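You operate a simulated robot arm through the tools that you are given. There is no shell and no other tool. Be economical: measure what you need, move in short steps, check, and stop when the job is done.

Carry out the task below with a simulated robot arm. There is one attempt and no reset: what you move stays moved.

Task
Fit the red-capped core pin, mould the bare lead round it, then pull the pin and eject.
Fine: the pin goes back to its hole; one shot, the socket full; the mould runs hot, hands off its faces.

It is judged by the outcome, as a careful person would: the job done as asked, and still so three seconds after it is handed in. It fails if anything else is knocked over, pushed out of place, dropped, spilled or broken.

Robot
A 7-joint arm with a two-finger parallel gripper, fixed in place. Base frame: the origin is at the foot of the arm, x ahead of it, y to its left, z up. Units: m, degrees, N and s.
With the tool pointing down near the work surface it reaches from about 0.2 to 0.44 m from the base axis. Its first joint turns from -66.0 to 66.0 degrees. Payload 2.4 kg.
The TCP is the grasp point between the finger pads, 0.03 m short of the fingertips. In the tool frame z runs along the fingers and y along their closing line. The gripper opens to 0.094 m. The fingers are 0.028 m wide and 0.01 m thick; the gripper's body (0.05 by 0.096 m) begins 0.055 m behind the TCP.
Orientation is told as [roll, pitch, yaw] about the base's x, y, z axes, in that order, counted from this pose: with the fingers straight down and closing along the base's y, the tool's x points along the base's -x, its y along +y and its z along -z.

Tools
- The arm moves only by the tool move_arm. Its argument "increments" is a list of rows, each an object (a shift or turn left out is 0, a gripper value left out holds the last) with "slide": the shift along the tool's x, y, z in mm, a list of three; "dr": the turn, a rotation vector about the tool's x, y, z in degrees, a list of three. In form: [{"slide": [tx, ty, tz], "dr": [ax, ay, az]}, ...]. A call has 1 to 10 rows; each row shifts and turns the commanded pose from where the row before left it, along the tool's axes as they then stand. "jaw" is the opening in per cent of the stroke, from 0 (shut) to 100 (fully open), set as the call begins (left out, the last holds). A row lasts 0.2 s, in which the tool goes at most 0.05 m and 8.6 degrees; a call with a longer step from one row to the next is refused whole, and so is a gripper value outside its range. A pose out of reach is approached as far as the arm can. The call stops where the force on the tool passes 40 N (or 10 N more than at its start, if that is more) or the arm is blocked; 0.2 s more then pass. Each finger travels about 0.153 m/s and halts on what it meets, pressing with about 44 N; the grip force reading is that of the motor and also rises with nothing between the fingers. The clock runs only during rows and for 0.2 s after the last one: add rows that do not move to give the fingers time. The reply holds the time, the measured pose of the TCP, the force on the tool along the base axes, the opening and the grip force, in the units named above and with some noise.
- Cameras (640 x 400 px; columns grow to the right, rows downward): "scene" is fixed at [0.0306, 0.4584, 1.451]; the picture's right is [-0.84, -0.54, 0.00], its down [-0.28, 0.44, -0.86] and it looks along [0.46, -0.72, -0.52] (base axes); focal length 366 px, centre (320, 200). "wrist" rides on the gripper at [0.076, 0.014, -0.103] in the tool frame; the picture's right is [-0.18, 0.98, 0.00], its down [-0.75, -0.14, -0.64] and it looks along [-0.63, -0.12, 0.77] (tool axes); focal length 243 px, centre (320, 200). There is no depth. A picture from a camera that has moved, and an enlarged one, comes with that camera's place and axes in the base frame and with its lens. The place of the scene camera against the robot may be out by one fixed shift of up to 0.012 m in any direction.
- snapshot(camera): a new picture of that camera. No time passes.
- inspect(camera, box): a new picture of the part [left, top, right, bottom] of that camera's present view, enlarged. No time passes.
- job_done(): hands the job in; it is judged then, once.

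Work in short steps. Places have to be worked out from the pictures, the camera data and where the tool is seen: move nearer, look again, correct. Check each grasp and each placing, and mend what went wrong. You have 120 turns and 76 pictures in all, those below and enlarged ones among them. Open the gripper and draw the arm clear of the work before you hand the job in, unless the task says otherwise; then end with one line.

The tools are called after ">>>" by a JSON object that holds its "name" and its "arguments". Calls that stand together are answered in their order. move_arm: Moves the arm, as the interface text tells. Its arguments: {"type":"object","properties":{"increments":{"type":"array"},"jaw":{"type":"number"}},"required":["increments"]} The other tools are called the same way: snapshot (camera) takes a picture; inspect (camera, box) takes an enlarged picture of a part of a camera's view; job_done () hands the job in.

At the start:

```text
clock: 0.0
position: [0.3734, 0.0937, 1.1882]
tool_rot: [-0.1, 0.0, 0.0]
ft_force: [-0.4, 0.9, -0.7]
opening: 0.094
grasp_force: 0.2
```

scene: 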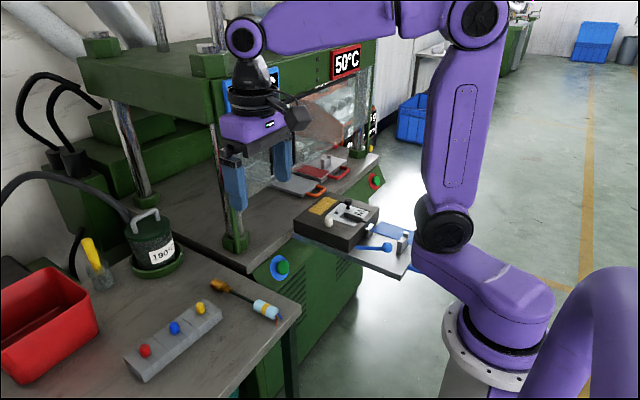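
wrist: 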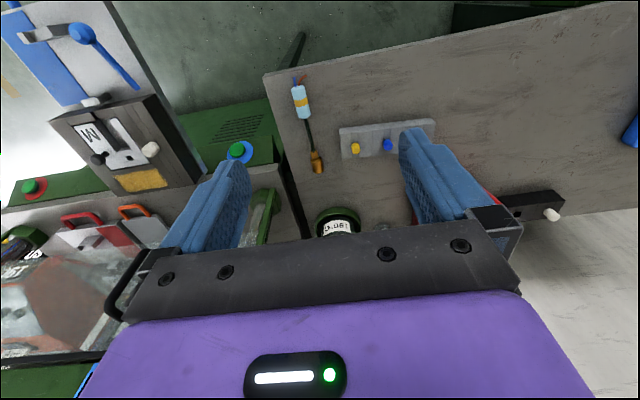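

The start view shows a bench with a pin rack, a lead, and a mould on a shuttle table. I'll enlarge the parts before moving anything.

>>> {"name": "inspect", "arguments": {"camera": "scene", "box": [240, 140, 440, 300]}}

>>> {"name": "inspect", "arguments": {"camera": "scene", "box": [60, 200, 300, 390]}}

>>> {"name": "inspect", "arguments": {"camera": "scene", "box": [200, 20, 400, 220]}}

>>> {"name": "inspect", "arguments": {"camera": "wrist", "box": [0, 0, 320, 240]}}

```text
2.50 times, centred on (340, 220) of scene
camera zoom: at [0.0306, 0.4584, 1.451], right [-0.84, -0.54, 0.0], down [-0.28, 0.44, -0.86], along [0.46, -0.72, -0.52], focal length 916 px, centre (270, 150)
```

zoom: 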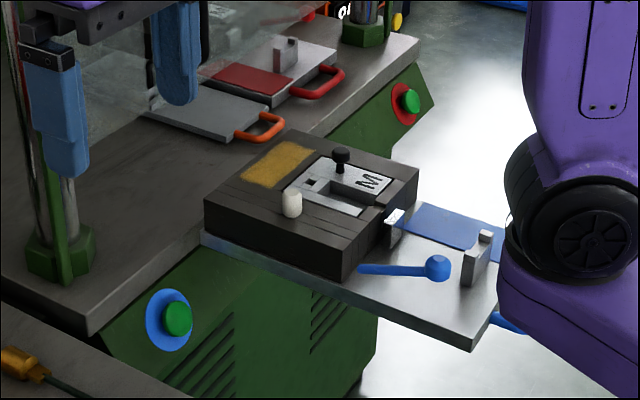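

```text
2.11 times, centred on (180, 295) of scene
camera zoom: at [0.0306, 0.4584, 1.451], right [-0.84, -0.54, 0.0], down [-0.28, 0.44, -0.86], along [0.46, -0.72, -0.52], focal length 771 px, centre (615, 0)
```

zoom: 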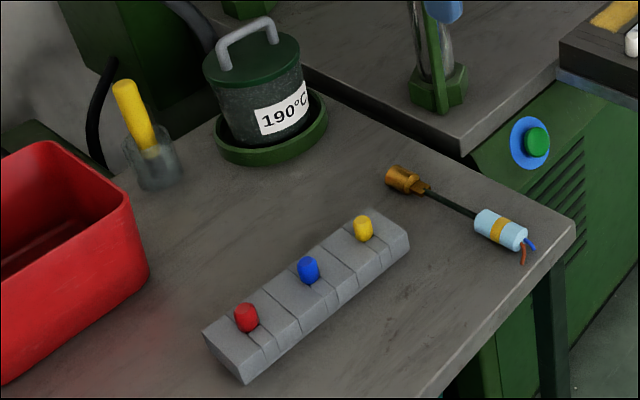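

```text
2.00 times, centred on (300, 120) of scene
camera zoom: at [0.0306, 0.4584, 1.451], right [-0.84, -0.54, 0.0], down [-0.28, 0.44, -0.86], along [0.46, -0.72, -0.52], focal length 733 px, centre (360, 360)
```

zoom: 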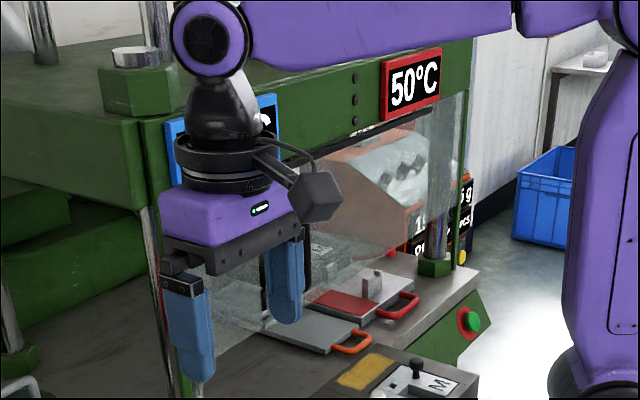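

```text
1.67 times, centred on (160, 120) of wrist
camera zoom: at [0.2978, 0.1081, 1.2914], right [0.18, 0.98, 0.0], down [0.75, -0.14, 0.64], along [0.63, -0.12, -0.77], focal length 404 px, centre (587, 333)
```

zoom: 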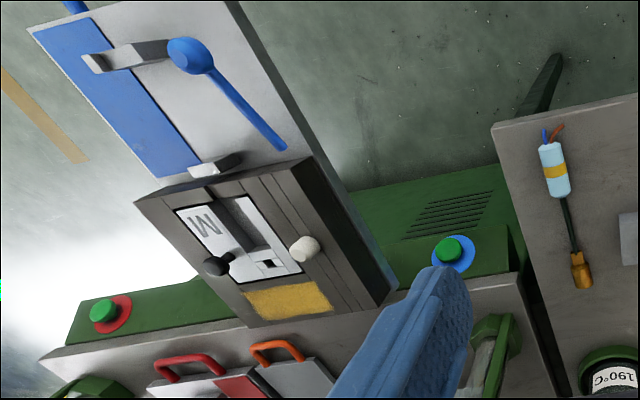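

The lead triangulates to about (0.436, 0.047, 0.83), so the bench top is near z≈0.82. The rack is at x≈0.54 and the mould at (0.44, -0.30, 0.86). I'll move sideways at height to look at the mould and press.

>>> {"name": "move_arm", "arguments": {"increments": [{"slide": [20, -40, 0]}, {"slide": [20, -40, 0]}, {"slide": [20, -40, 0]}, {"slide": [0, -40, 0]}, {"slide": [0, -40, 0]}, {"slide": [0, -40, 0]}]}}

>>> {"name": "snapshot", "arguments": {"camera": "wrist"}}

>>> {"name": "snapshot", "arguments": {"camera": "scene"}}

```text
clock: 1.4
position: [0.3138, -0.147, 1.188]
tool_rot: [0.0, -0.1, 0.0]
ft_force: [0.3, -0.7, -0.2]
opening: 0.0939
grasp_force: 0.0
```

```text
69 pictures are left
camera wrist: at [0.2388, -0.1334, 1.2903], right [0.18, 0.98, 0.0], down [0.75, -0.14, 0.64], along [0.63, -0.12, -0.77], focal length 243 px, centre (320, 200)
```

wrist: 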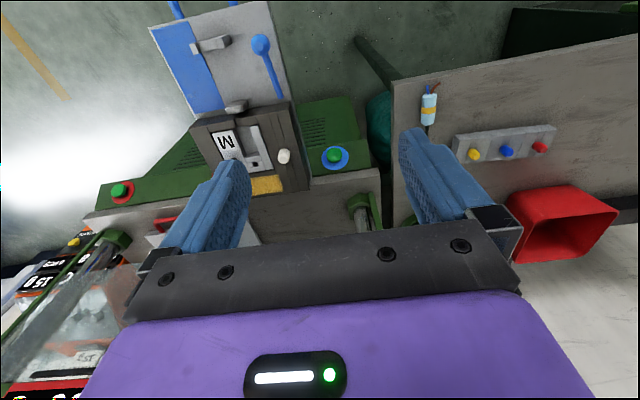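

```text
68 pictures are left
```

scene: 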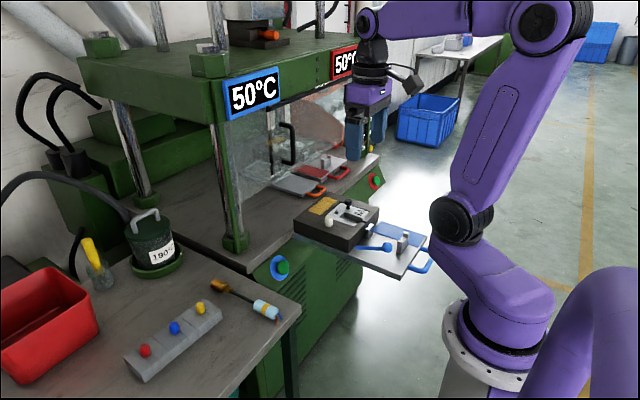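

Both displays read 50°C, and there's a guard with a handle at the press. I'll enlarge those areas.

>>> {"name": "inspect", "arguments": {"camera": "scene", "box": [210, 60, 370, 200]}}

>>> {"name": "inspect", "arguments": {"camera": "scene", "box": [270, 150, 440, 290]}}

>>> {"name": "inspect", "arguments": {"camera": "wrist", "box": [130, 0, 330, 220]}}

>>> {"name": "inspect", "arguments": {"camera": "wrist", "box": [0, 180, 250, 400]}}

```text
2.86 times, centred on (290, 130) of scene
camera zoom: at [0.0306, 0.4584, 1.451], right [-0.84, -0.54, 0.0], down [-0.28, 0.44, -0.86], along [0.46, -0.72, -0.52], focal length 1047 px, centre (406, 400)
```

zoom: 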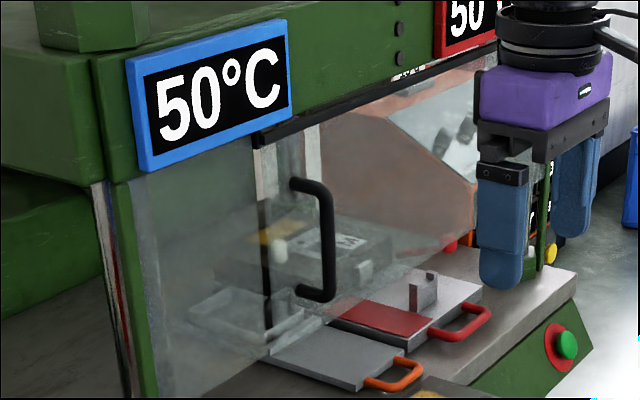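

```text
2.86 times, centred on (355, 220) of scene
camera zoom: at [0.0306, 0.4584, 1.451], right [-0.84, -0.54, 0.0], down [-0.28, 0.44, -0.86], along [0.46, -0.72, -0.52], focal length 1047 px, centre (220, 143)
```

zoom: 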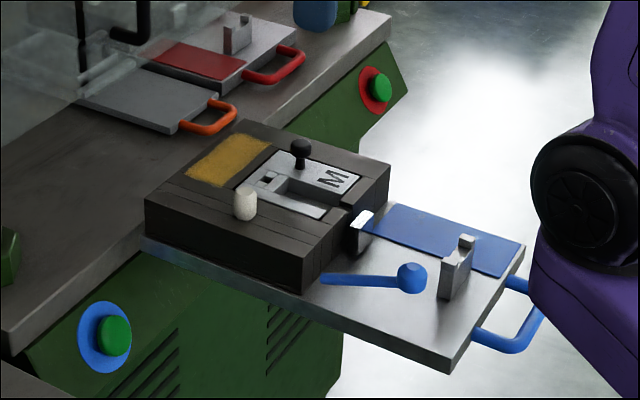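

```text
1.82 times, centred on (230, 110) of wrist
camera zoom: at [0.2388, -0.1334, 1.2903], right [0.18, 0.98, 0.0], down [0.75, -0.14, 0.64], along [0.63, -0.12, -0.77], focal length 441 px, centre (484, 364)
```

zoom: 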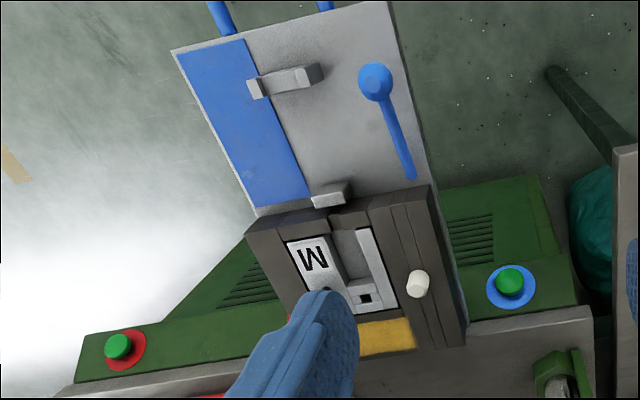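

```text
1.82 times, centred on (125, 290) of wrist
camera zoom: at [0.2388, -0.1334, 1.2903], right [0.18, 0.98, 0.0], down [0.75, -0.14, 0.64], along [0.63, -0.12, -0.77], focal length 441 px, centre (674, 36)
```

zoom: 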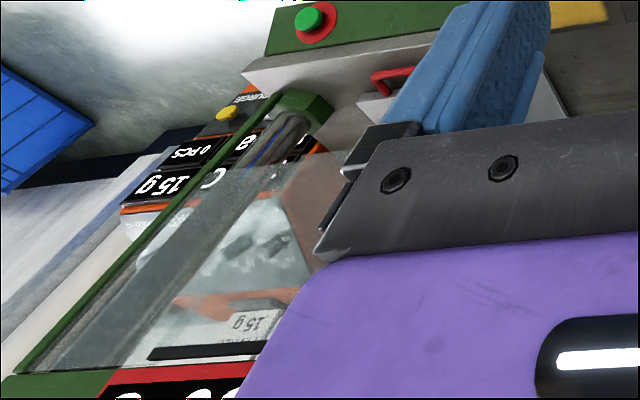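

There's a control unit with "15 g", "0 PCS" and "PURGE" at the right, a guard with a black handle, and a blue drawer carrying the open mould. I'll lower the camera in front of the mould for a closer look.

>>> {"name": "move_arm", "arguments": {"increments": [{"slide": [10, -30, 30]}, {"slide": [10, -30, 30]}, {"slide": [10, -30, 30]}, {"slide": [4, -30, 30]}]}}

>>> {"name": "snapshot", "arguments": {"camera": "wrist"}}

>>> {"name": "inspect", "arguments": {"camera": "wrist", "box": [220, 0, 440, 220]}}

```text
clock: 2.4
position: [0.2782, -0.2661, 1.0686]
tool_rot: [-0.1, 0.0, -0.1]
ft_force: [-0.4, -0.6, -0.6]
opening: 0.0939
grasp_force: 0.1
```

```text
63 pictures are left
camera wrist: at [0.2026, -0.2514, 1.1711], right [0.18, 0.98, 0.0], down [0.75, -0.14, 0.64], along [0.63, -0.12, -0.77], focal length 243 px, centre (320, 200)
```

wrist: 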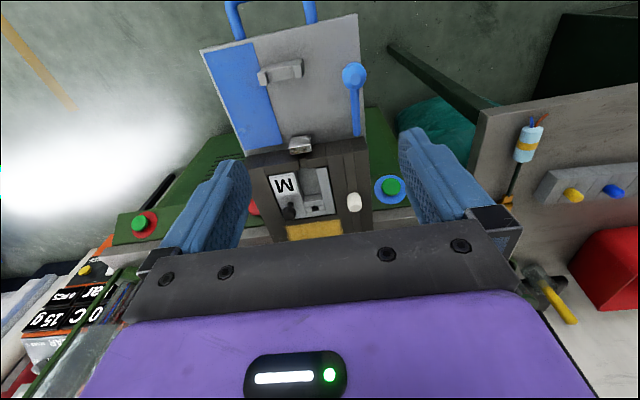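

```text
1.82 times, centred on (330, 110) of wrist
camera zoom: at [0.2026, -0.2514, 1.1711], right [0.18, 0.98, 0.0], down [0.75, -0.14, 0.64], along [0.63, -0.12, -0.77], focal length 441 px, centre (302, 364)
```

zoom: 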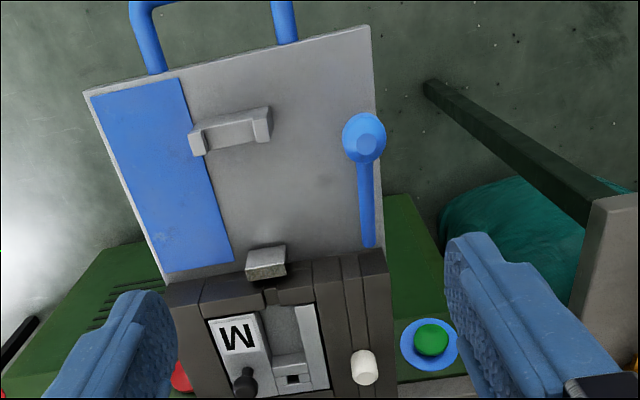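

The mould insert is labelled "M", with a slot, a small square hole, and black and white knobs. I'll go closer for detail.

>>> {"name": "move_arm", "arguments": {"increments": [{"slide": [-20, -12, 25]}, {"slide": [-20, -12, 25]}, {"slide": [-15, -10, 25]}]}}

>>> {"name": "inspect", "arguments": {"camera": "wrist", "box": [220, 60, 420, 240]}}

```text
clock: 3.2
position: [0.3335, -0.3007, 0.9937]
tool_rot: [0.0, 0.0, -0.1]
ft_force: [-0.1, -0.2, -0.3]
opening: 0.0939
grasp_force: 0.0
```

```text
2.22 times, centred on (320, 150) of wrist
camera zoom: at [0.2571, -0.2865, 1.0969], right [0.19, 0.98, 0.0], down [0.75, -0.14, 0.64], along [0.63, -0.12, -0.77], focal length 539 px, centre (320, 311)
```

zoom: 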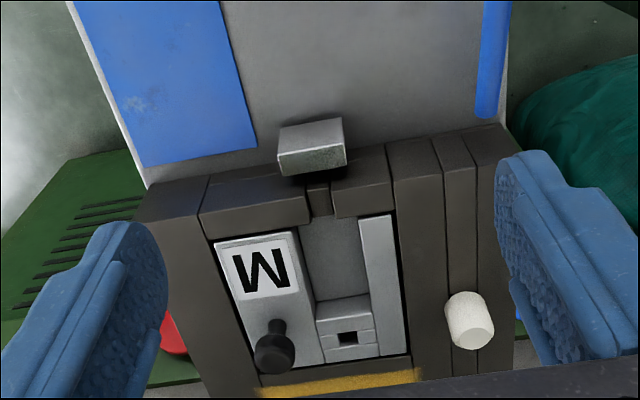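

The cavity has a small hole in the step at its inner end, which looks like the core pin hole, and a cable notch on the robot side. I'll back up and tilt the camera level to see the press interior, guard and control panel.

>>> {"name": "move_arm", "arguments": {"increments": [{"slide": [15, 15, -40]}, {"slide": [15, 15, -40]}, {"slide": [15, 15, -40]}, {"slide": [10, 15, -30], "dr": [0, -8, 0]}, {"dr": [0, -8, 0]}, {"dr": [0, -8, 0]}, {"dr": [0, -8, 0]}]}}

>>> {"name": "snapshot", "arguments": {"camera": "wrist"}}

```text
clock: 4.8
position: [0.2794, -0.2407, 1.1451]
tool_rot: [0.0, -32.1, -0.1]
ft_force: [0.2, 0.2, -0.3]
opening: 0.0939
grasp_force: 0.1
```

```text
60 pictures are left
camera wrist: at [0.1604, -0.2259, 1.1906], right [0.16, 0.98, 0.1], down [0.3, -0.14, 0.94], along [0.94, -0.12, -0.31], focal length 243 px, centre (320, 200)
```

wrist: 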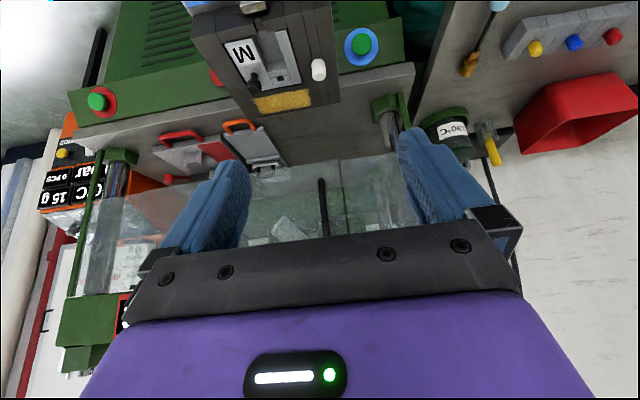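

>>> {"name": "inspect", "arguments": {"camera": "wrist", "box": [20, 100, 220, 320]}}

>>> {"name": "inspect", "arguments": {"camera": "wrist", "box": [230, 90, 420, 250]}}

>>> {"name": "inspect", "arguments": {"camera": "wrist", "box": [180, 0, 400, 110]}}

```text
1.82 times, centred on (120, 210) of wrist
camera zoom: at [0.1604, -0.2259, 1.1906], right [0.16, 0.98, 0.1], down [0.3, -0.14, 0.94], along [0.94, -0.12, -0.31], focal length 441 px, centre (684, 182)
```

zoom: 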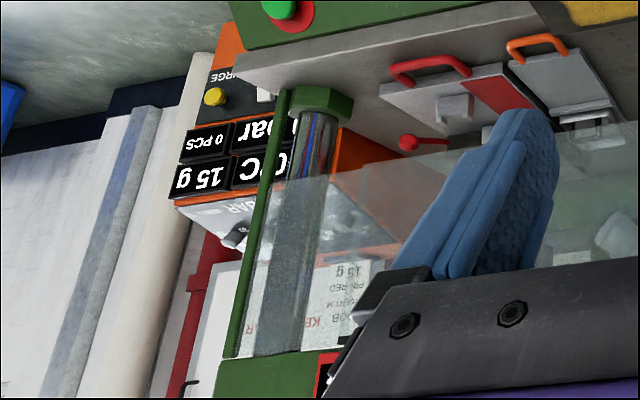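

```text
2.50 times, centred on (325, 170) of wrist
camera zoom: at [0.1604, -0.2259, 1.1906], right [0.16, 0.98, 0.1], down [0.3, -0.14, 0.94], along [0.94, -0.12, -0.31], focal length 606 px, centre (308, 275)
```

zoom: 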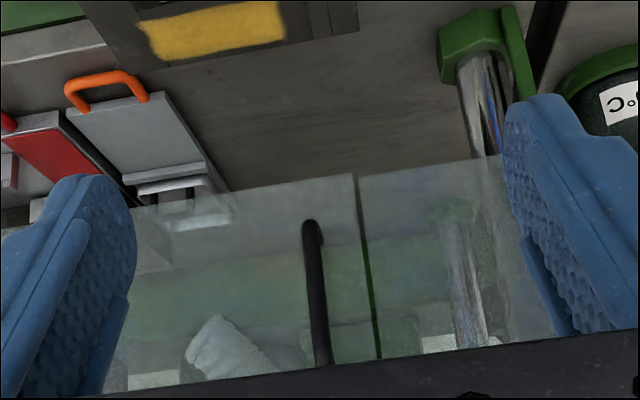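

```text
2.91 times, centred on (290, 55) of wrist
camera zoom: at [0.1604, -0.2259, 1.1906], right [0.16, 0.98, 0.1], down [0.3, -0.14, 0.94], along [0.94, -0.12, -0.31], focal length 706 px, centre (407, 622)
```

zoom: 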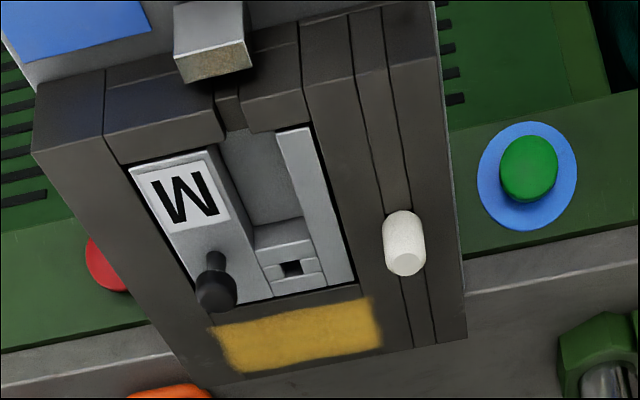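

A job card hangs inside the press ("INSERT M, PIN RED, 15 g"), and there's an orange injection unit with displays. I'll turn the camera to the right to read both.

>>> {"name": "move_arm", "arguments": {"increments": [{"dr": [4.2, 0, 6.8]}, {"dr": [4.2, 0, 6.8]}, {"dr": [4.2, 0, 6.8]}, {"dr": [4.2, 0, 6.8]}, {"dr": [4.2, 0, 6.8]}]}}

>>> {"name": "snapshot", "arguments": {"camera": "wrist"}}

>>> {"name": "snapshot", "arguments": {"camera": "scene"}}

```text
clock: 6.0
position: [0.2791, -0.2406, 1.1435]
tool_rot: [0.3, -32.0, -40.3]
ft_force: [1.1, -0.7, -0.2]
opening: 0.094
grasp_force: 0.0
```

```text
56 pictures are left
camera wrist: at [0.1977, -0.1528, 1.1907], right [0.75, 0.65, 0.1], down [0.14, -0.3, 0.94], along [0.64, -0.7, -0.32], focal length 243 px, centre (320, 200)
```

wrist: 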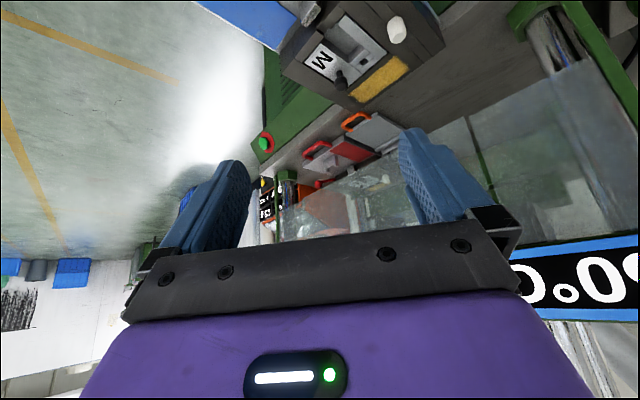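

```text
55 pictures are left
```

scene: 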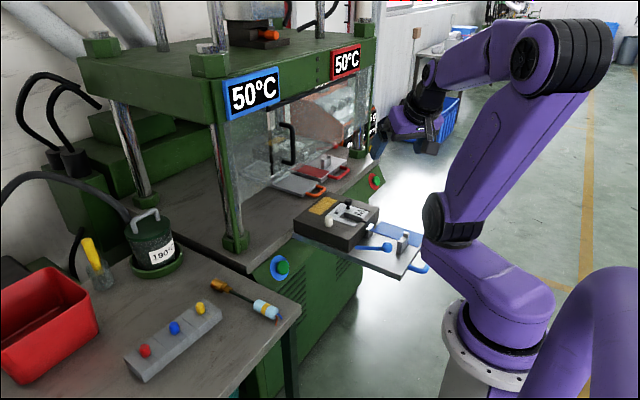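

>>> {"name": "inspect", "arguments": {"camera": "wrist", "box": [240, 150, 400, 240]}}

>>> {"name": "inspect", "arguments": {"camera": "scene", "box": [260, 60, 400, 200]}}

```text
4.00 times, centred on (320, 195) of wrist
camera zoom: at [0.1977, -0.1528, 1.1907], right [0.75, 0.65, 0.1], down [0.14, -0.3, 0.94], along [0.64, -0.7, -0.32], focal length 970 px, centre (320, 220)
```

zoom: 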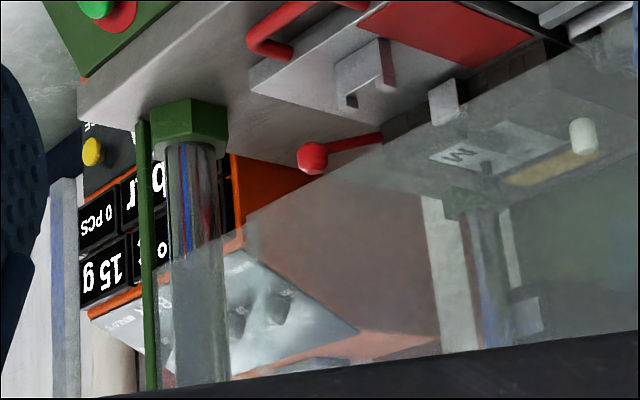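

```text
2.86 times, centred on (330, 130) of scene
camera zoom: at [0.0306, 0.4584, 1.451], right [-0.84, -0.54, 0.0], down [-0.28, 0.44, -0.86], along [0.46, -0.72, -0.52], focal length 1047 px, centre (291, 400)
```

zoom: 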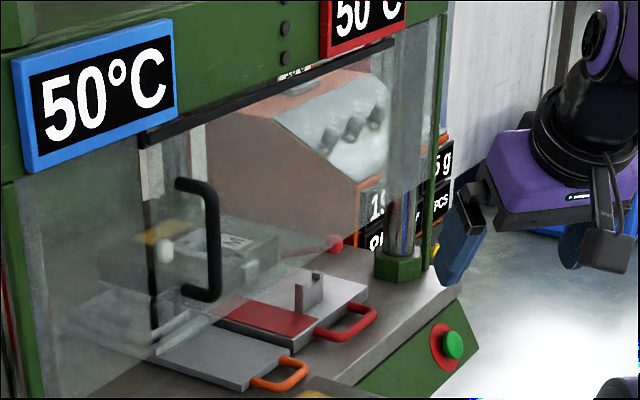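

There is a second mould with a red lever in the press, and a job card I only saw partly. I'll tilt up and turn back a bit to read the card.

>>> {"name": "move_arm", "arguments": {"increments": [{"dr": [0, -8, 0]}, {"dr": [0, -8, 0]}, {"dr": [-5.9, 0, -5.35]}, {"dr": [-5.9, 0, -5.35]}]}}

>>> {"name": "snapshot", "arguments": {"camera": "wrist"}}

```text
clock: 7.0
position: [0.2845, -0.2363, 1.1422]
tool_rot: [2.8, -44.4, -25.2]
ft_force: [-0.5, -0.9, 0.6]
opening: 0.0939
grasp_force: 0.1
out of reach, approached as far as the arm can: row 2
```

```text
52 pictures are left
camera wrist: at [0.1742, -0.1749, 1.1628], right [0.51, 0.85, 0.16], down [0.01, -0.2, 0.98], along [0.86, -0.49, -0.11], focal length 243 px, centre (320, 200)
```

wrist: 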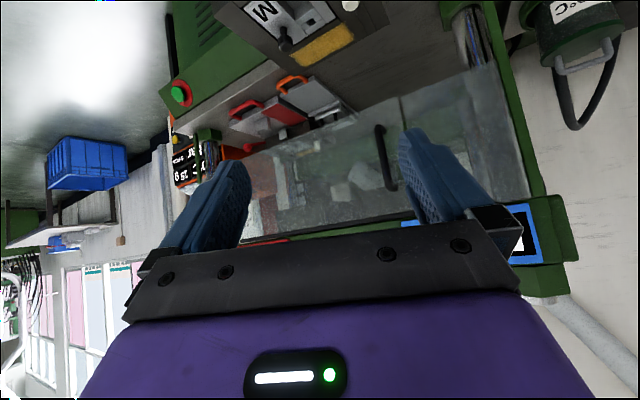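

>>> {"name": "inspect", "arguments": {"camera": "wrist", "box": [165, 130, 325, 250]}}

>>> {"name": "inspect", "arguments": {"camera": "wrist", "box": [240, 60, 430, 230]}}

```text
3.33 times, centred on (245, 190) of wrist
camera zoom: at [0.1742, -0.1749, 1.1628], right [0.51, 0.85, 0.16], down [0.01, -0.2, 0.98], along [0.86, -0.49, -0.11], focal length 809 px, centre (570, 233)
```

zoom: 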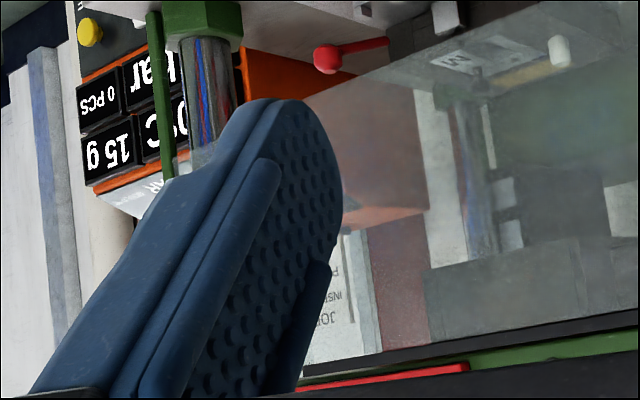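

```text
2.35 times, centred on (335, 145) of wrist
camera zoom: at [0.1742, -0.1749, 1.1628], right [0.51, 0.85, 0.16], down [0.01, -0.2, 0.98], along [0.86, -0.49, -0.11], focal length 571 px, centre (285, 329)
```

zoom: 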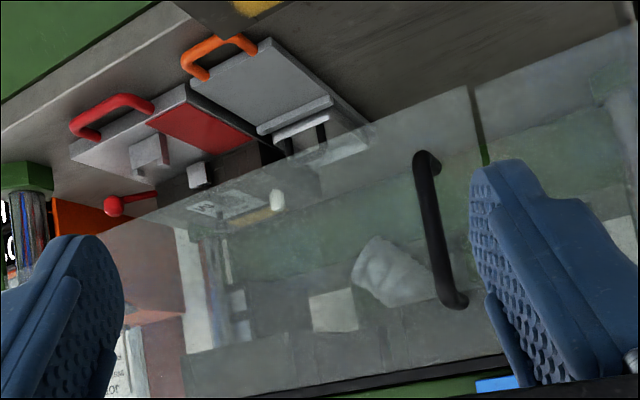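

>>> {"name": "move_arm", "arguments": {"increments": [{"dr": [4.2, 0, 4.3]}, {"dr": [4.2, 0, 4.3]}]}}

>>> {"name": "inspect", "arguments": {"camera": "wrist", "box": [225, 150, 385, 245]}}

```text
clock: 7.6
position: [0.2841, -0.2374, 1.1421]
tool_rot: [2.7, -43.9, -37.3]
ft_force: [0.1, -0.3, -0.3]
opening: 0.0941
grasp_force: 0.1
```

```text
4.00 times, centred on (305, 198) of wrist
camera zoom: at [0.1901, -0.153, 1.1639], right [0.67, 0.72, 0.16], down [-0.02, -0.2, 0.98], along [0.74, -0.66, -0.12], focal length 970 px, centre (380, 210)
```

zoom: 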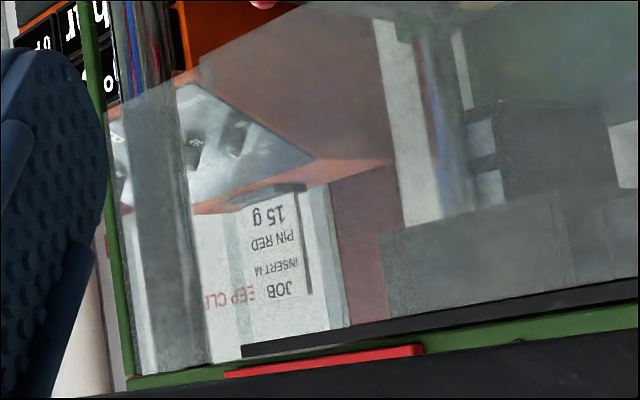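

The job card reads "JOB: INSERT M, PIN RED, 15 g", which matches the mould and the display. I'll straighten the tool and go look at the rack.

>>> {"name": "move_arm", "arguments": {"increments": [{"dr": [-5.56, 0, -5.76]}, {"dr": [-5.56, 0, -5.76]}, {"dr": [-5.56, 0, -5.76]}, {"dr": [-5.56, 0, -5.76]}, {"dr": [-3.7, 0, -3.8]}, {"dr": [0, 8, 0]}, {"dr": [0, 8, 0]}, {"dr": [0, 8, 0]}, {"dr": [0, 8, 0]}, {"dr": [0, 8, 0]}]}}

```text
clock: 9.8
position: [0.2839, -0.2368, 1.142]
tool_rot: [1.6, -5.0, 1.9]
ft_force: [0.1, -0.3, 1.4]
opening: 0.0937
grasp_force: 0.0
```

>>> {"name": "move_arm", "arguments": {"increments": [{"slide": [0, 40, 0], "dr": [1.6, 5.0, 1.9]}, {"slide": [0, 45, 0]}, {"slide": [0, 45, 0]}, {"slide": [0, 45, 0]}, {"slide": [0, 45, 0]}, {"slide": [0, 45, 0]}, {"slide": [-20, 40, 0]}, {"slide": [-30, 40, 20]}, {"slide": [-30, 40, 40]}, {"slide": [-30, 30, 40]}]}}

>>> {"name": "snapshot", "arguments": {"camera": "wrist"}}

```text
refused: row 8 steps farther than a row can; nothing moved
```

```text
48 pictures are left
camera wrist: at [0.1999, -0.2286, 1.2381], right [0.15, 0.99, 0.04], down [0.7, -0.14, 0.7], along [0.7, -0.07, -0.71], focal length 243 px, centre (320, 200)
```

wrist: 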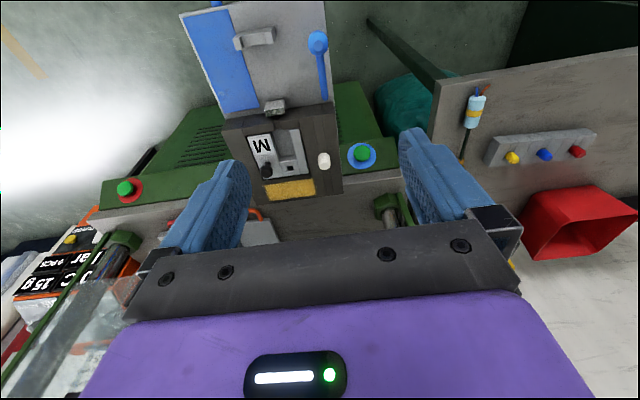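

One row was too long, so nothing moved. I'll split the same travel into smaller steps.

>>> {"name": "move_arm", "arguments": {"increments": [{"slide": [0, 40, 0], "dr": [1.6, 5.0, 1.9]}, {"slide": [0, 45, 0]}, {"slide": [0, 45, 0]}, {"slide": [0, 45, 0]}, {"slide": [0, 45, 0]}, {"slide": [0, 45, 0]}, {"slide": [-20, 43, 0]}, {"slide": [-27, 35, 20]}, {"slide": [-30, 20, 30]}, {"slide": [-30, 10, 37]}]}}

>>> {"name": "inspect", "arguments": {"camera": "wrist", "box": [190, 40, 450, 240]}}

```text
clock: 12.0
position: [0.3905, 0.1381, 1.0572]
tool_rot: [0.1, -0.2, 0.0]
ft_force: [-0.3, 0.3, -0.7]
opening: 0.0942
grasp_force: 0.1
```

```text
2.00 times, centred on (320, 140) of wrist
camera zoom: at [0.3143, 0.1524, 1.1588], right [0.18, 0.98, 0.0], down [0.75, -0.14, 0.64], along [0.63, -0.12, -0.77], focal length 485 px, centre (320, 320)
```

zoom: 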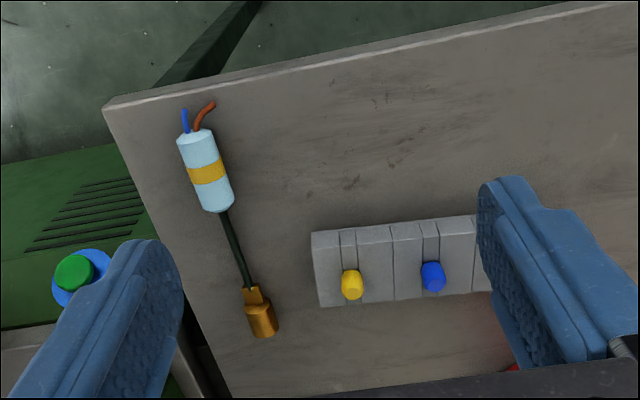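

The caps are small, about 12 mm across. I'll move nearer to the red one.

>>> {"name": "move_arm", "arguments": {"increments": [{"slide": [-15, 35, 15]}, {"slide": [-15, 35, 20]}, {"slide": [-15, 35, 20]}, {"slide": [-15, 10, 20]}]}}

>>> {"name": "inspect", "arguments": {"camera": "wrist", "box": [230, 100, 410, 230]}}

```text
clock: 13.0
position: [0.4499, 0.2512, 0.9824]
tool_rot: [0.1, -0.1, 0.0]
ft_force: [0.0, 0.6, 0.5]
opening: 0.0941
grasp_force: 0.1
```

```text
3.08 times, centred on (320, 165) of wrist
camera zoom: at [0.374, 0.2646, 1.0852], right [0.18, 0.98, 0.0], down [0.75, -0.14, 0.64], along [0.63, -0.12, -0.77], focal length 746 px, centre (320, 308)
```

zoom: 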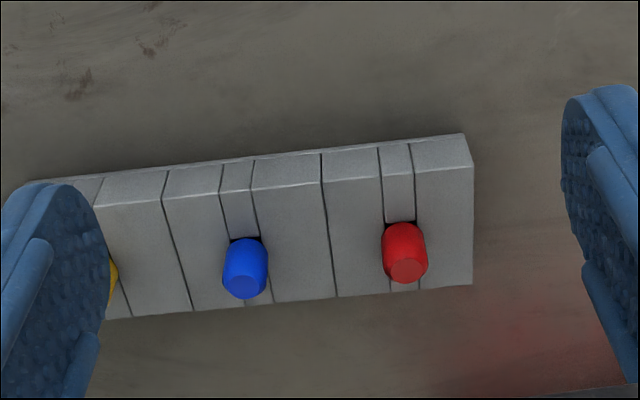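

>>> {"name": "move_arm", "arguments": {"increments": [{"slide": [-25, 8, 20]}, {"slide": [-25, 6, 20]}]}}

>>> {"name": "snapshot", "arguments": {"camera": "wrist"}}

>>> {"name": "inspect", "arguments": {"camera": "wrist", "box": [240, 90, 400, 210]}}

```text
clock: 13.6
position: [0.5003, 0.2652, 0.9434]
tool_rot: [0.2, -0.1, 0.1]
ft_force: [-0.7, 1.2, -0.3]
opening: 0.0937
grasp_force: 0.2
```

```text
45 pictures are left
camera wrist: at [0.4238, 0.2792, 1.0459], right [0.18, 0.98, 0.0], down [0.75, -0.14, 0.64], along [0.63, -0.12, -0.77], focal length 243 px, centre (320, 200)
```

wrist: 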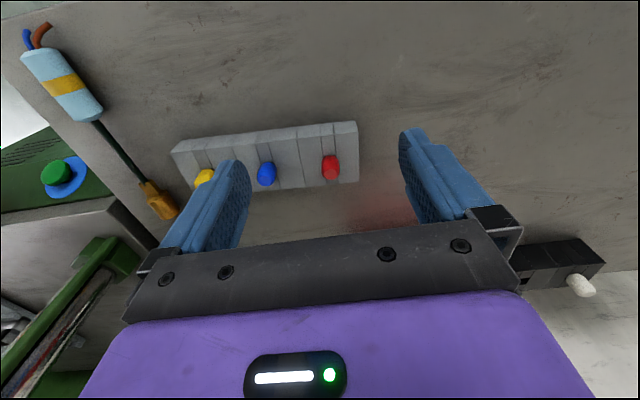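

```text
3.33 times, centred on (320, 150) of wrist
camera zoom: at [0.4238, 0.2792, 1.0459], right [0.18, 0.98, 0.0], down [0.75, -0.14, 0.64], along [0.63, -0.12, -0.77], focal length 809 px, centre (320, 367)
```

zoom: 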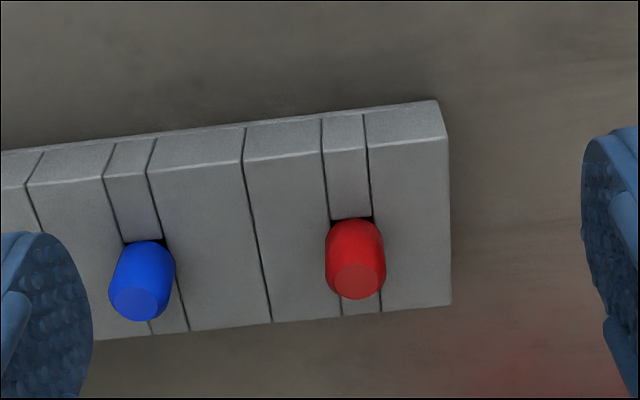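

Combined views put the red cap's top near (0.563, 0.264, 0.835). I'll move over it and check the alignment before descending.

>>> {"name": "move_arm", "arguments": {"increments": [{"slide": [-31, 0, 0]}, {"slide": [-31, 0, 10]}], "jaw": 50}}

>>> {"name": "snapshot", "arguments": {"camera": "wrist"}}

>>> {"name": "inspect", "arguments": {"camera": "scene", "box": [90, 240, 250, 390]}}

```text
clock: 14.2
position: [0.5619, 0.2649, 0.9336]
tool_rot: [0.0, -0.1, 0.1]
ft_force: [-0.2, 0.1, 0.0]
opening: 0.0467
grasp_force: 0.1
```

```text
43 pictures are left
camera wrist: at [0.4857, 0.2795, 1.0352], right [0.18, 0.98, 0.0], down [0.75, -0.14, 0.64], along [0.63, -0.12, -0.77], focal length 243 px, centre (320, 200)
```

wrist: 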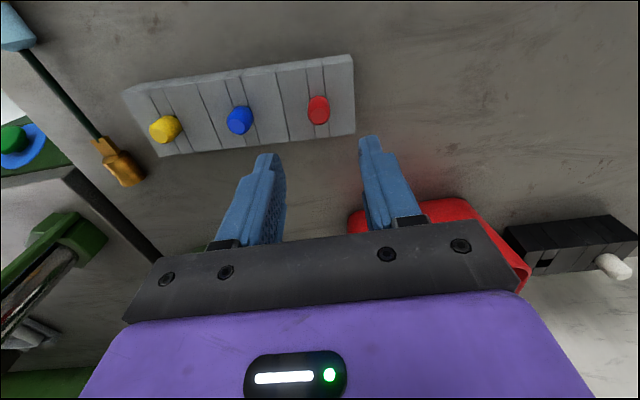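

```text
2.67 times, centred on (170, 315) of scene
camera zoom: at [0.0306, 0.4584, 1.451], right [-0.84, -0.54, 0.0], down [-0.28, 0.44, -0.86], along [0.46, -0.72, -0.52], focal length 977 px, centre (720, -107)
```

zoom: 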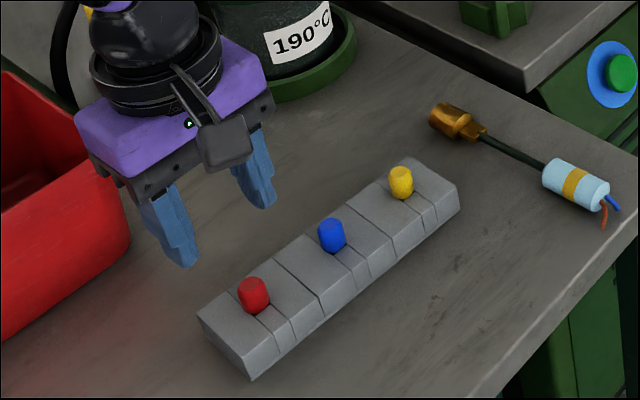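

Triangulated, the red cap's top is at about (0.5605, 0.2635, 0.839), and it's about 25 mm tall. I'll correct by 1.5 mm and descend to grip its upper part.

>>> {"name": "move_arm", "arguments": {"increments": [{"slide": [1.4, -1.4, 0]}, {"slide": [0, 0, 30]}, {"slide": [0, 0, 30]}, {"slide": [0, 0, 18]}, {}]}}

>>> {"name": "inspect", "arguments": {"camera": "scene", "box": [90, 260, 230, 390]}}

>>> {"name": "inspect", "arguments": {"camera": "wrist", "box": [240, 90, 400, 220]}}

```text
clock: 15.4
position: [0.5616, 0.2624, 0.8585]
tool_rot: [0.1, -0.3, 0.0]
ft_force: [-10.7, -2.7, 36.7]
opening: 0.0485
grasp_force: 1.2
```

```text
3.08 times, centred on (160, 325) of scene
camera zoom: at [0.0297, 0.4581, 1.4511], right [-0.84, -0.54, 0.0], down [-0.28, 0.44, -0.86], along [0.46, -0.72, -0.52], focal length 1127 px, centre (812, -185)
```

zoom: 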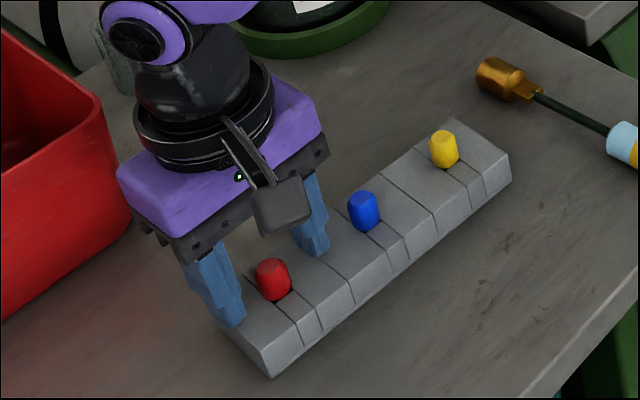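

```text
3.08 times, centred on (320, 155) of wrist
camera zoom: at [0.4857, 0.2777, 0.9603], right [0.18, 0.98, 0.0], down [0.75, -0.14, 0.64], along [0.63, -0.12, -0.76], focal length 746 px, centre (320, 338)
```

zoom: 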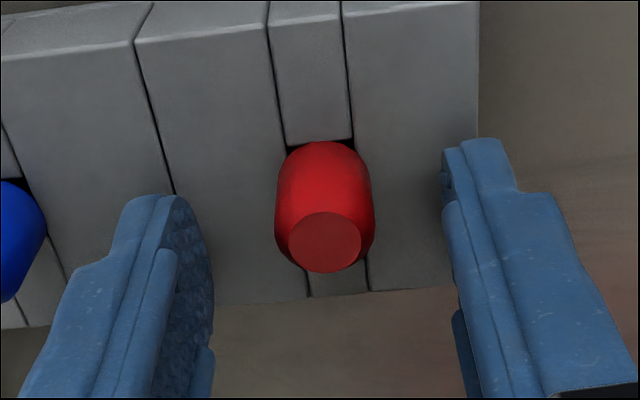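

The fingertips touched the rack top at 37 N, so the top is at about z=0.8285 and the cap sits near (0.553, 0.265) with its top around 0.853. I'll raise 7 mm and shift back 8.5 mm before closing.

>>> {"name": "move_arm", "arguments": {"increments": [{"slide": [0, 0, -7]}, {"slide": [8.5, 2, 0]}, {}]}}

>>> {"name": "inspect", "arguments": {"camera": "wrist", "box": [240, 90, 400, 220]}}

```text
clock: 16.2
position: [0.552, 0.2671, 0.8611]
tool_rot: [0.1, -0.2, 0.1]
ft_force: [0.2, 0.2, -0.3]
opening: 0.047
grasp_force: 0.1
```

```text
3.08 times, centred on (320, 155) of wrist
camera zoom: at [0.4759, 0.2799, 0.9634], right [0.18, 0.98, 0.0], down [0.75, -0.14, 0.64], along [0.63, -0.12, -0.77], focal length 746 px, centre (320, 338)
```

zoom: 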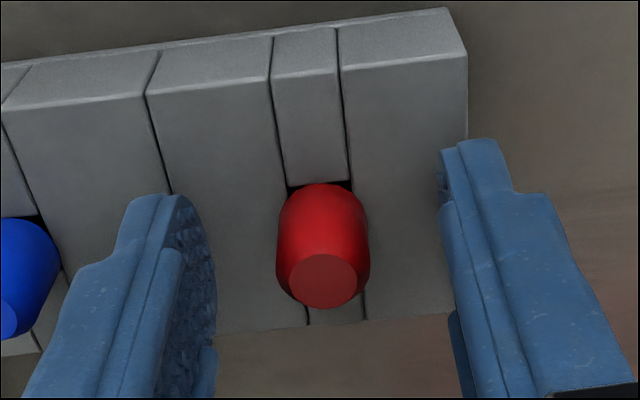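

It's now centred on the cap. I'll raise another 5 mm, for a gap over the mould face later, and close.

>>> {"name": "move_arm", "arguments": {"increments": [{"slide": [0, 0, -5]}, {}]}}

>>> {"name": "move_arm", "arguments": {"increments": [{}, {}, {}], "jaw": 0}}

>>> {"name": "move_arm", "arguments": {"increments": [{"slide": [0, 0, -20]}, {"slide": [0, 0, -20]}, {"slide": [0, 0, -30]}, {"slide": [0, 0, -30]}]}}

>>> {"name": "inspect", "arguments": {"camera": "wrist", "box": [220, 60, 420, 240]}}

>>> {"name": "inspect", "arguments": {"camera": "scene", "box": [80, 180, 260, 380]}}

```text
clock: 16.8
position: [0.5518, 0.2668, 0.8671]
tool_rot: [0.2, -0.1, 0.0]
ft_force: [0.1, -0.9, 0.3]
opening: 0.0469
grasp_force: 0.2
```

```text
clock: 17.6
position: [0.5524, 0.2657, 0.8677]
tool_rot: [0.1, -0.1, 0.1]
ft_force: [-0.3, -0.3, -0.2]
opening: 0.0152
grasp_force: 43.7
```

```text
clock: 18.6
position: [0.5526, 0.2655, 0.9663]
tool_rot: [0.1, -0.1, 0.0]
ft_force: [-0.3, 0.1, 0.5]
opening: 0.0152
grasp_force: 44.2
```

```text
2.22 times, centred on (320, 150) of wrist
camera zoom: at [0.4767, 0.2802, 1.0681], right [0.18, 0.98, 0.0], down [0.75, -0.14, 0.64], along [0.63, -0.12, -0.77], focal length 539 px, centre (320, 311)
```

zoom: 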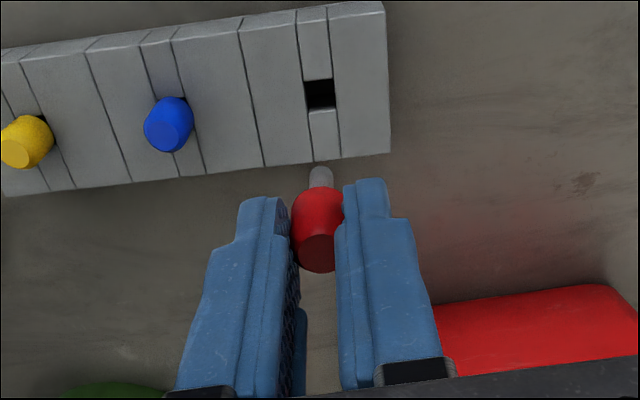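

```text
2.00 times, centred on (170, 280) of scene
camera zoom: at [0.0306, 0.4584, 1.451], right [-0.84, -0.54, 0.0], down [-0.28, 0.44, -0.86], along [0.46, -0.72, -0.52], focal length 733 px, centre (620, 40)
```

zoom: 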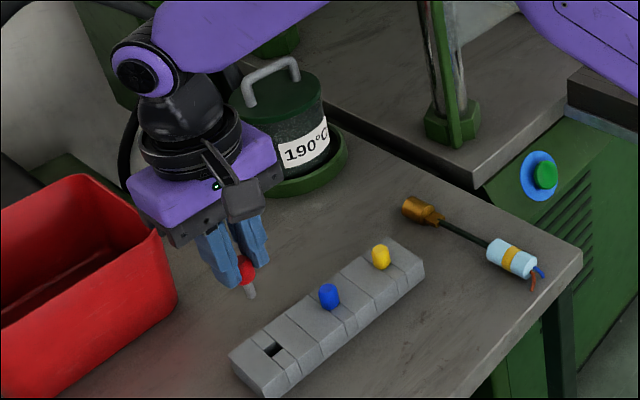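

The pin is held (opening 15.2 mm) with its shaft pointing down. The grasp pose over the rack hole was (0.5524, 0.2657, 0.8677), for the return. I'll carry it at height to above the mould.

>>> {"name": "move_arm", "arguments": {"increments": [{"slide": [25, -20, -30]}, {"slide": [25, -40, 0]}, {"slide": [25, -40, 0]}, {"slide": [25, -40, 0]}, {"slide": [25, -40, 0]}, {"slide": [10, -48, 0]}, {"slide": [0, -48, 0]}, {"slide": [0, -48, 0]}, {"slide": [0, -48, 0]}, {"slide": [0, -48, 0]}]}}

>>> {"name": "move_arm", "arguments": {"increments": [{"slide": [0, -48, 0]}, {"slide": [0, -48, 0]}, {"slide": [0, -48, 0]}, {"slide": [0, -12, 15]}]}}

>>> {"name": "inspect", "arguments": {"camera": "wrist", "box": [210, 60, 430, 240]}}

```text
clock: 20.8
position: [0.4174, -0.1559, 0.9968]
tool_rot: [0.1, -0.1, 0.0]
ft_force: [-0.5, 0.4, -0.9]
opening: 0.0161
grasp_force: 43.7
```

```text
clock: 21.8
position: [0.4176, -0.3103, 0.9805]
tool_rot: [0.1, -0.1, 0.0]
ft_force: [-1.0, 0.9, -0.3]
opening: 0.0161
grasp_force: 44.2
```

```text
2.22 times, centred on (320, 150) of wrist
camera zoom: at [0.3414, -0.2954, 1.0836], right [0.18, 0.98, 0.0], down [0.75, -0.14, 0.64], along [0.63, -0.12, -0.77], focal length 539 px, centre (320, 311)
```

zoom: 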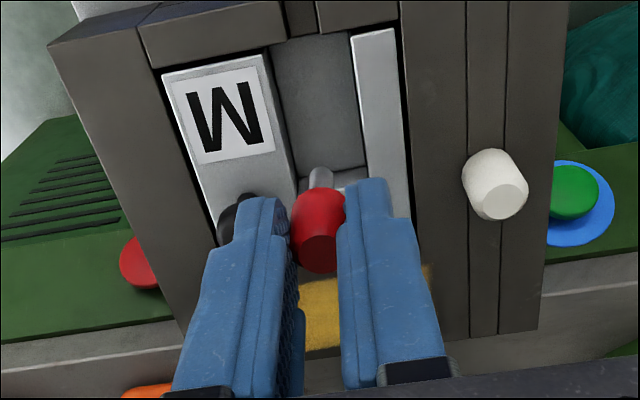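

The held pin hides the hole. I'll shift sideways and forward to see the hole clear of it and triangulate.

>>> {"name": "move_arm", "arguments": {"increments": [{"slide": [-15, 20, 0]}, {"slide": [-10, 20, 0]}]}}

>>> {"name": "inspect", "arguments": {"camera": "wrist", "box": [200, 60, 400, 220]}}

```text
clock: 22.4
position: [0.4439, -0.2689, 0.981]
tool_rot: [0.1, 0.0, 0.0]
ft_force: [-0.1, -0.8, -0.1]
opening: 0.0158
grasp_force: 43.6
```

```text
2.50 times, centred on (300, 140) of wrist
camera zoom: at [0.3675, -0.2549, 1.084], right [0.18, 0.98, 0.0], down [0.75, -0.14, 0.64], along [0.63, -0.12, -0.77], focal length 606 px, centre (370, 350)
```

zoom: 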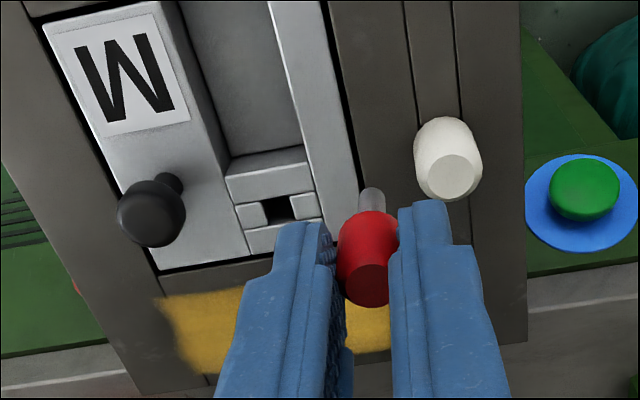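

The hole triangulates to about (0.466, -0.3105, 0.87), and the pin end is about 62 mm below the TCP. I'll move above the hole with the pin end a few mm clear and check from both cameras.

>>> {"name": "move_arm", "arguments": {"increments": [{"slide": [-11, -21, 0]}, {"slide": [-10, -20.5, 10]}, {"slide": [0, 0, 22]}]}}

>>> {"name": "inspect", "arguments": {"camera": "wrist", "box": [230, 80, 410, 220]}}

>>> {"name": "inspect", "arguments": {"camera": "scene", "box": [290, 160, 390, 250]}}

```text
clock: 23.2
position: [0.4632, -0.3123, 0.9475]
tool_rot: [0.1, -0.2, 0.0]
ft_force: [0.9, -0.7, -0.2]
opening: 0.0161
grasp_force: 43.4
```

```text
2.86 times, centred on (320, 150) of wrist
camera zoom: at [0.3876, -0.2978, 1.0501], right [0.18, 0.98, 0.0], down [0.75, -0.14, 0.64], along [0.63, -0.12, -0.77], focal length 693 px, centre (320, 343)
```

zoom: 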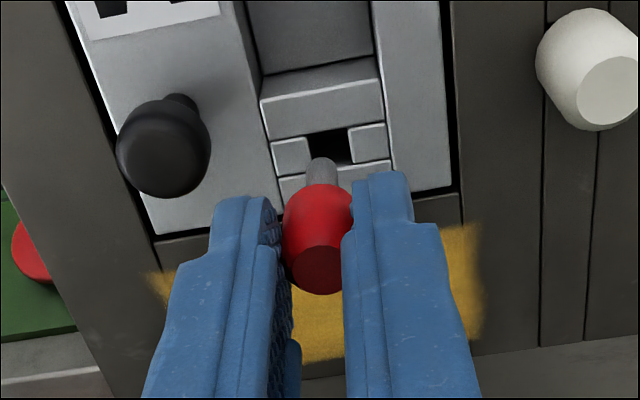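

```text
4.44 times, centred on (340, 205) of scene
camera zoom: at [0.0306, 0.4584, 1.451], right [-0.84, -0.54, 0.0], down [-0.28, 0.44, -0.86], along [0.46, -0.72, -0.52], focal length 1628 px, centre (231, 178)
```

zoom: 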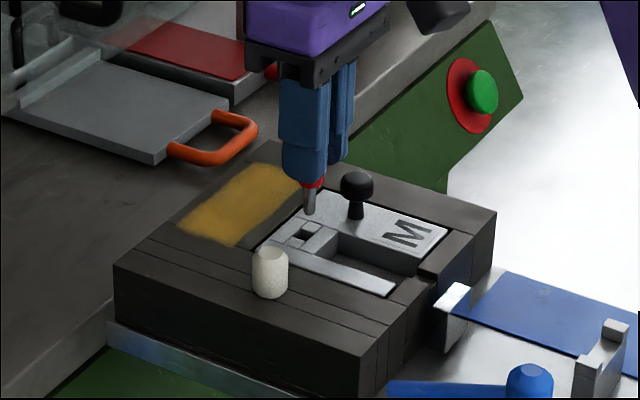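

The hole centre is at about (0.468, -0.3105, 0.867), roughly 11 mm square against an 8 mm pin. I'll shift 3.5 mm forward and 1.7 mm left, then lower partway and check.

>>> {"name": "move_arm", "arguments": {"increments": [{"slide": [-3.5, 1.7, 0]}, {"slide": [0, 0, 8]}, {"slide": [0, 0, 7]}]}}

>>> {"name": "inspect", "arguments": {"camera": "wrist", "box": [250, 90, 390, 200]}}

>>> {"name": "inspect", "arguments": {"camera": "scene", "box": [310, 170, 370, 230]}}

```text
clock: 24.0
position: [0.4663, -0.3109, 0.9334]
tool_rot: [0.0, -0.1, 0.0]
ft_force: [-1.2, -0.1, -0.6]
opening: 0.0159
grasp_force: 44.2
```

```text
3.64 times, centred on (320, 145) of wrist
camera zoom: at [0.3914, -0.296, 1.0361], right [0.18, 0.98, 0.0], down [0.75, -0.14, 0.64], along [0.63, -0.12, -0.77], focal length 882 px, centre (320, 400)
```

zoom: 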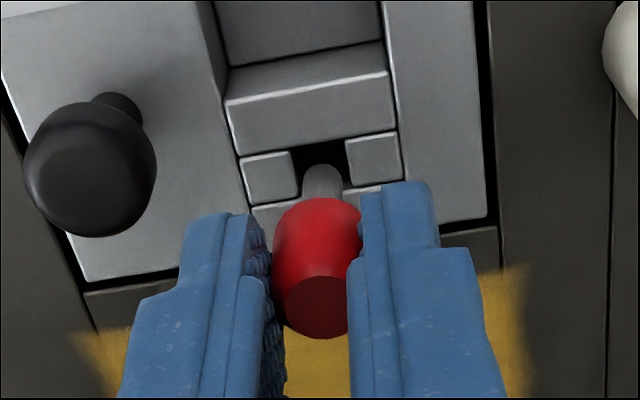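

```text
6.67 times, centred on (340, 200) of scene
camera zoom: at [0.0306, 0.4584, 1.451], right [-0.84, -0.54, 0.0], down [-0.28, 0.44, -0.86], along [0.46, -0.72, -0.52], focal length 2442 px, centre (187, 200)
```

zoom: 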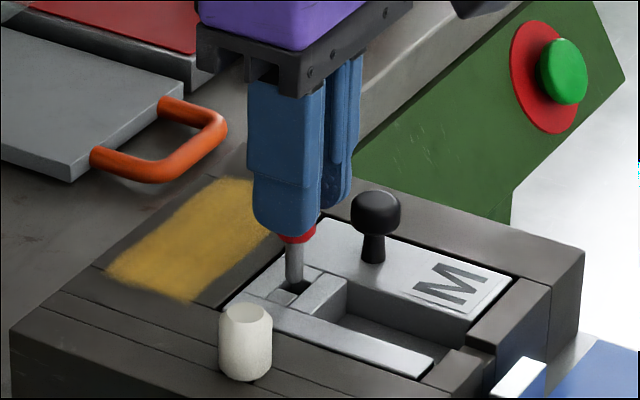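

Both views show the pin end just over the hole and centred. I'll lower gently in small steps.

>>> {"name": "move_arm", "arguments": {"increments": [{"slide": [0, 0, 4]}, {"slide": [0, 0, 4]}, {"slide": [0, 0, 4]}, {"slide": [0, 0, 4]}]}}

>>> {"name": "inspect", "arguments": {"camera": "scene", "box": [310, 170, 370, 230]}}

```text
clock: 25.0
position: [0.469, -0.3095, 0.9168]
tool_rot: [0.1, -0.1, 0.0]
ft_force: [-0.5, -0.8, -0.4]
opening: 0.0157
grasp_force: 44.2
```

```text
6.67 times, centred on (340, 200) of scene
camera zoom: at [0.0306, 0.4584, 1.451], right [-0.84, -0.54, 0.0], down [-0.28, 0.44, -0.86], along [0.46, -0.72, -0.52], focal length 2442 px, centre (187, 200)
```

zoom: 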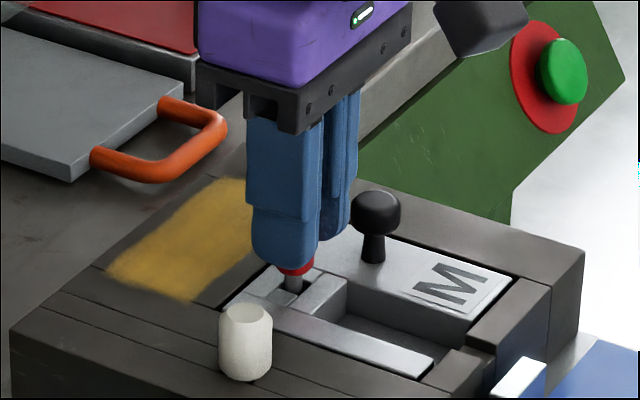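

The pin is entering freely with no contact force. I'll continue the last few mm until it seats.

>>> {"name": "move_arm", "arguments": {"increments": [{"slide": [0, 0, 2.5]}, {"slide": [0, 0, 2.5]}, {"slide": [0, 0, 2]}]}}

>>> {"name": "inspect", "arguments": {"camera": "scene", "box": [310, 170, 370, 230]}}

```text
clock: 25.8
position: [0.4674, -0.3105, 0.9106]
tool_rot: [0.1, -0.1, 0.0]
ft_force: [0.2, -0.5, -0.8]
opening: 0.0158
grasp_force: 44.4
```

```text
6.67 times, centred on (340, 200) of scene
camera zoom: at [0.0306, 0.4584, 1.451], right [-0.84, -0.54, 0.0], down [-0.28, 0.44, -0.86], along [0.46, -0.72, -0.52], focal length 2442 px, centre (187, 200)
```

zoom: 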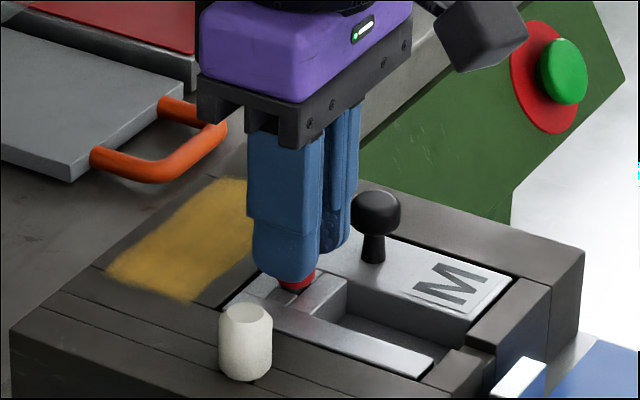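

>>> {"name": "move_arm", "arguments": {"increments": [{"slide": [0, 0, 1.5]}, {"slide": [0, 0, 1.5]}, {}]}}

```text
clock: 26.6
position: [0.4678, -0.31, 0.9081]
tool_rot: [0.0, -0.1, 0.0]
ft_force: [-1.0, 1.8, 3.9]
opening: 0.0158
grasp_force: 43.7
```

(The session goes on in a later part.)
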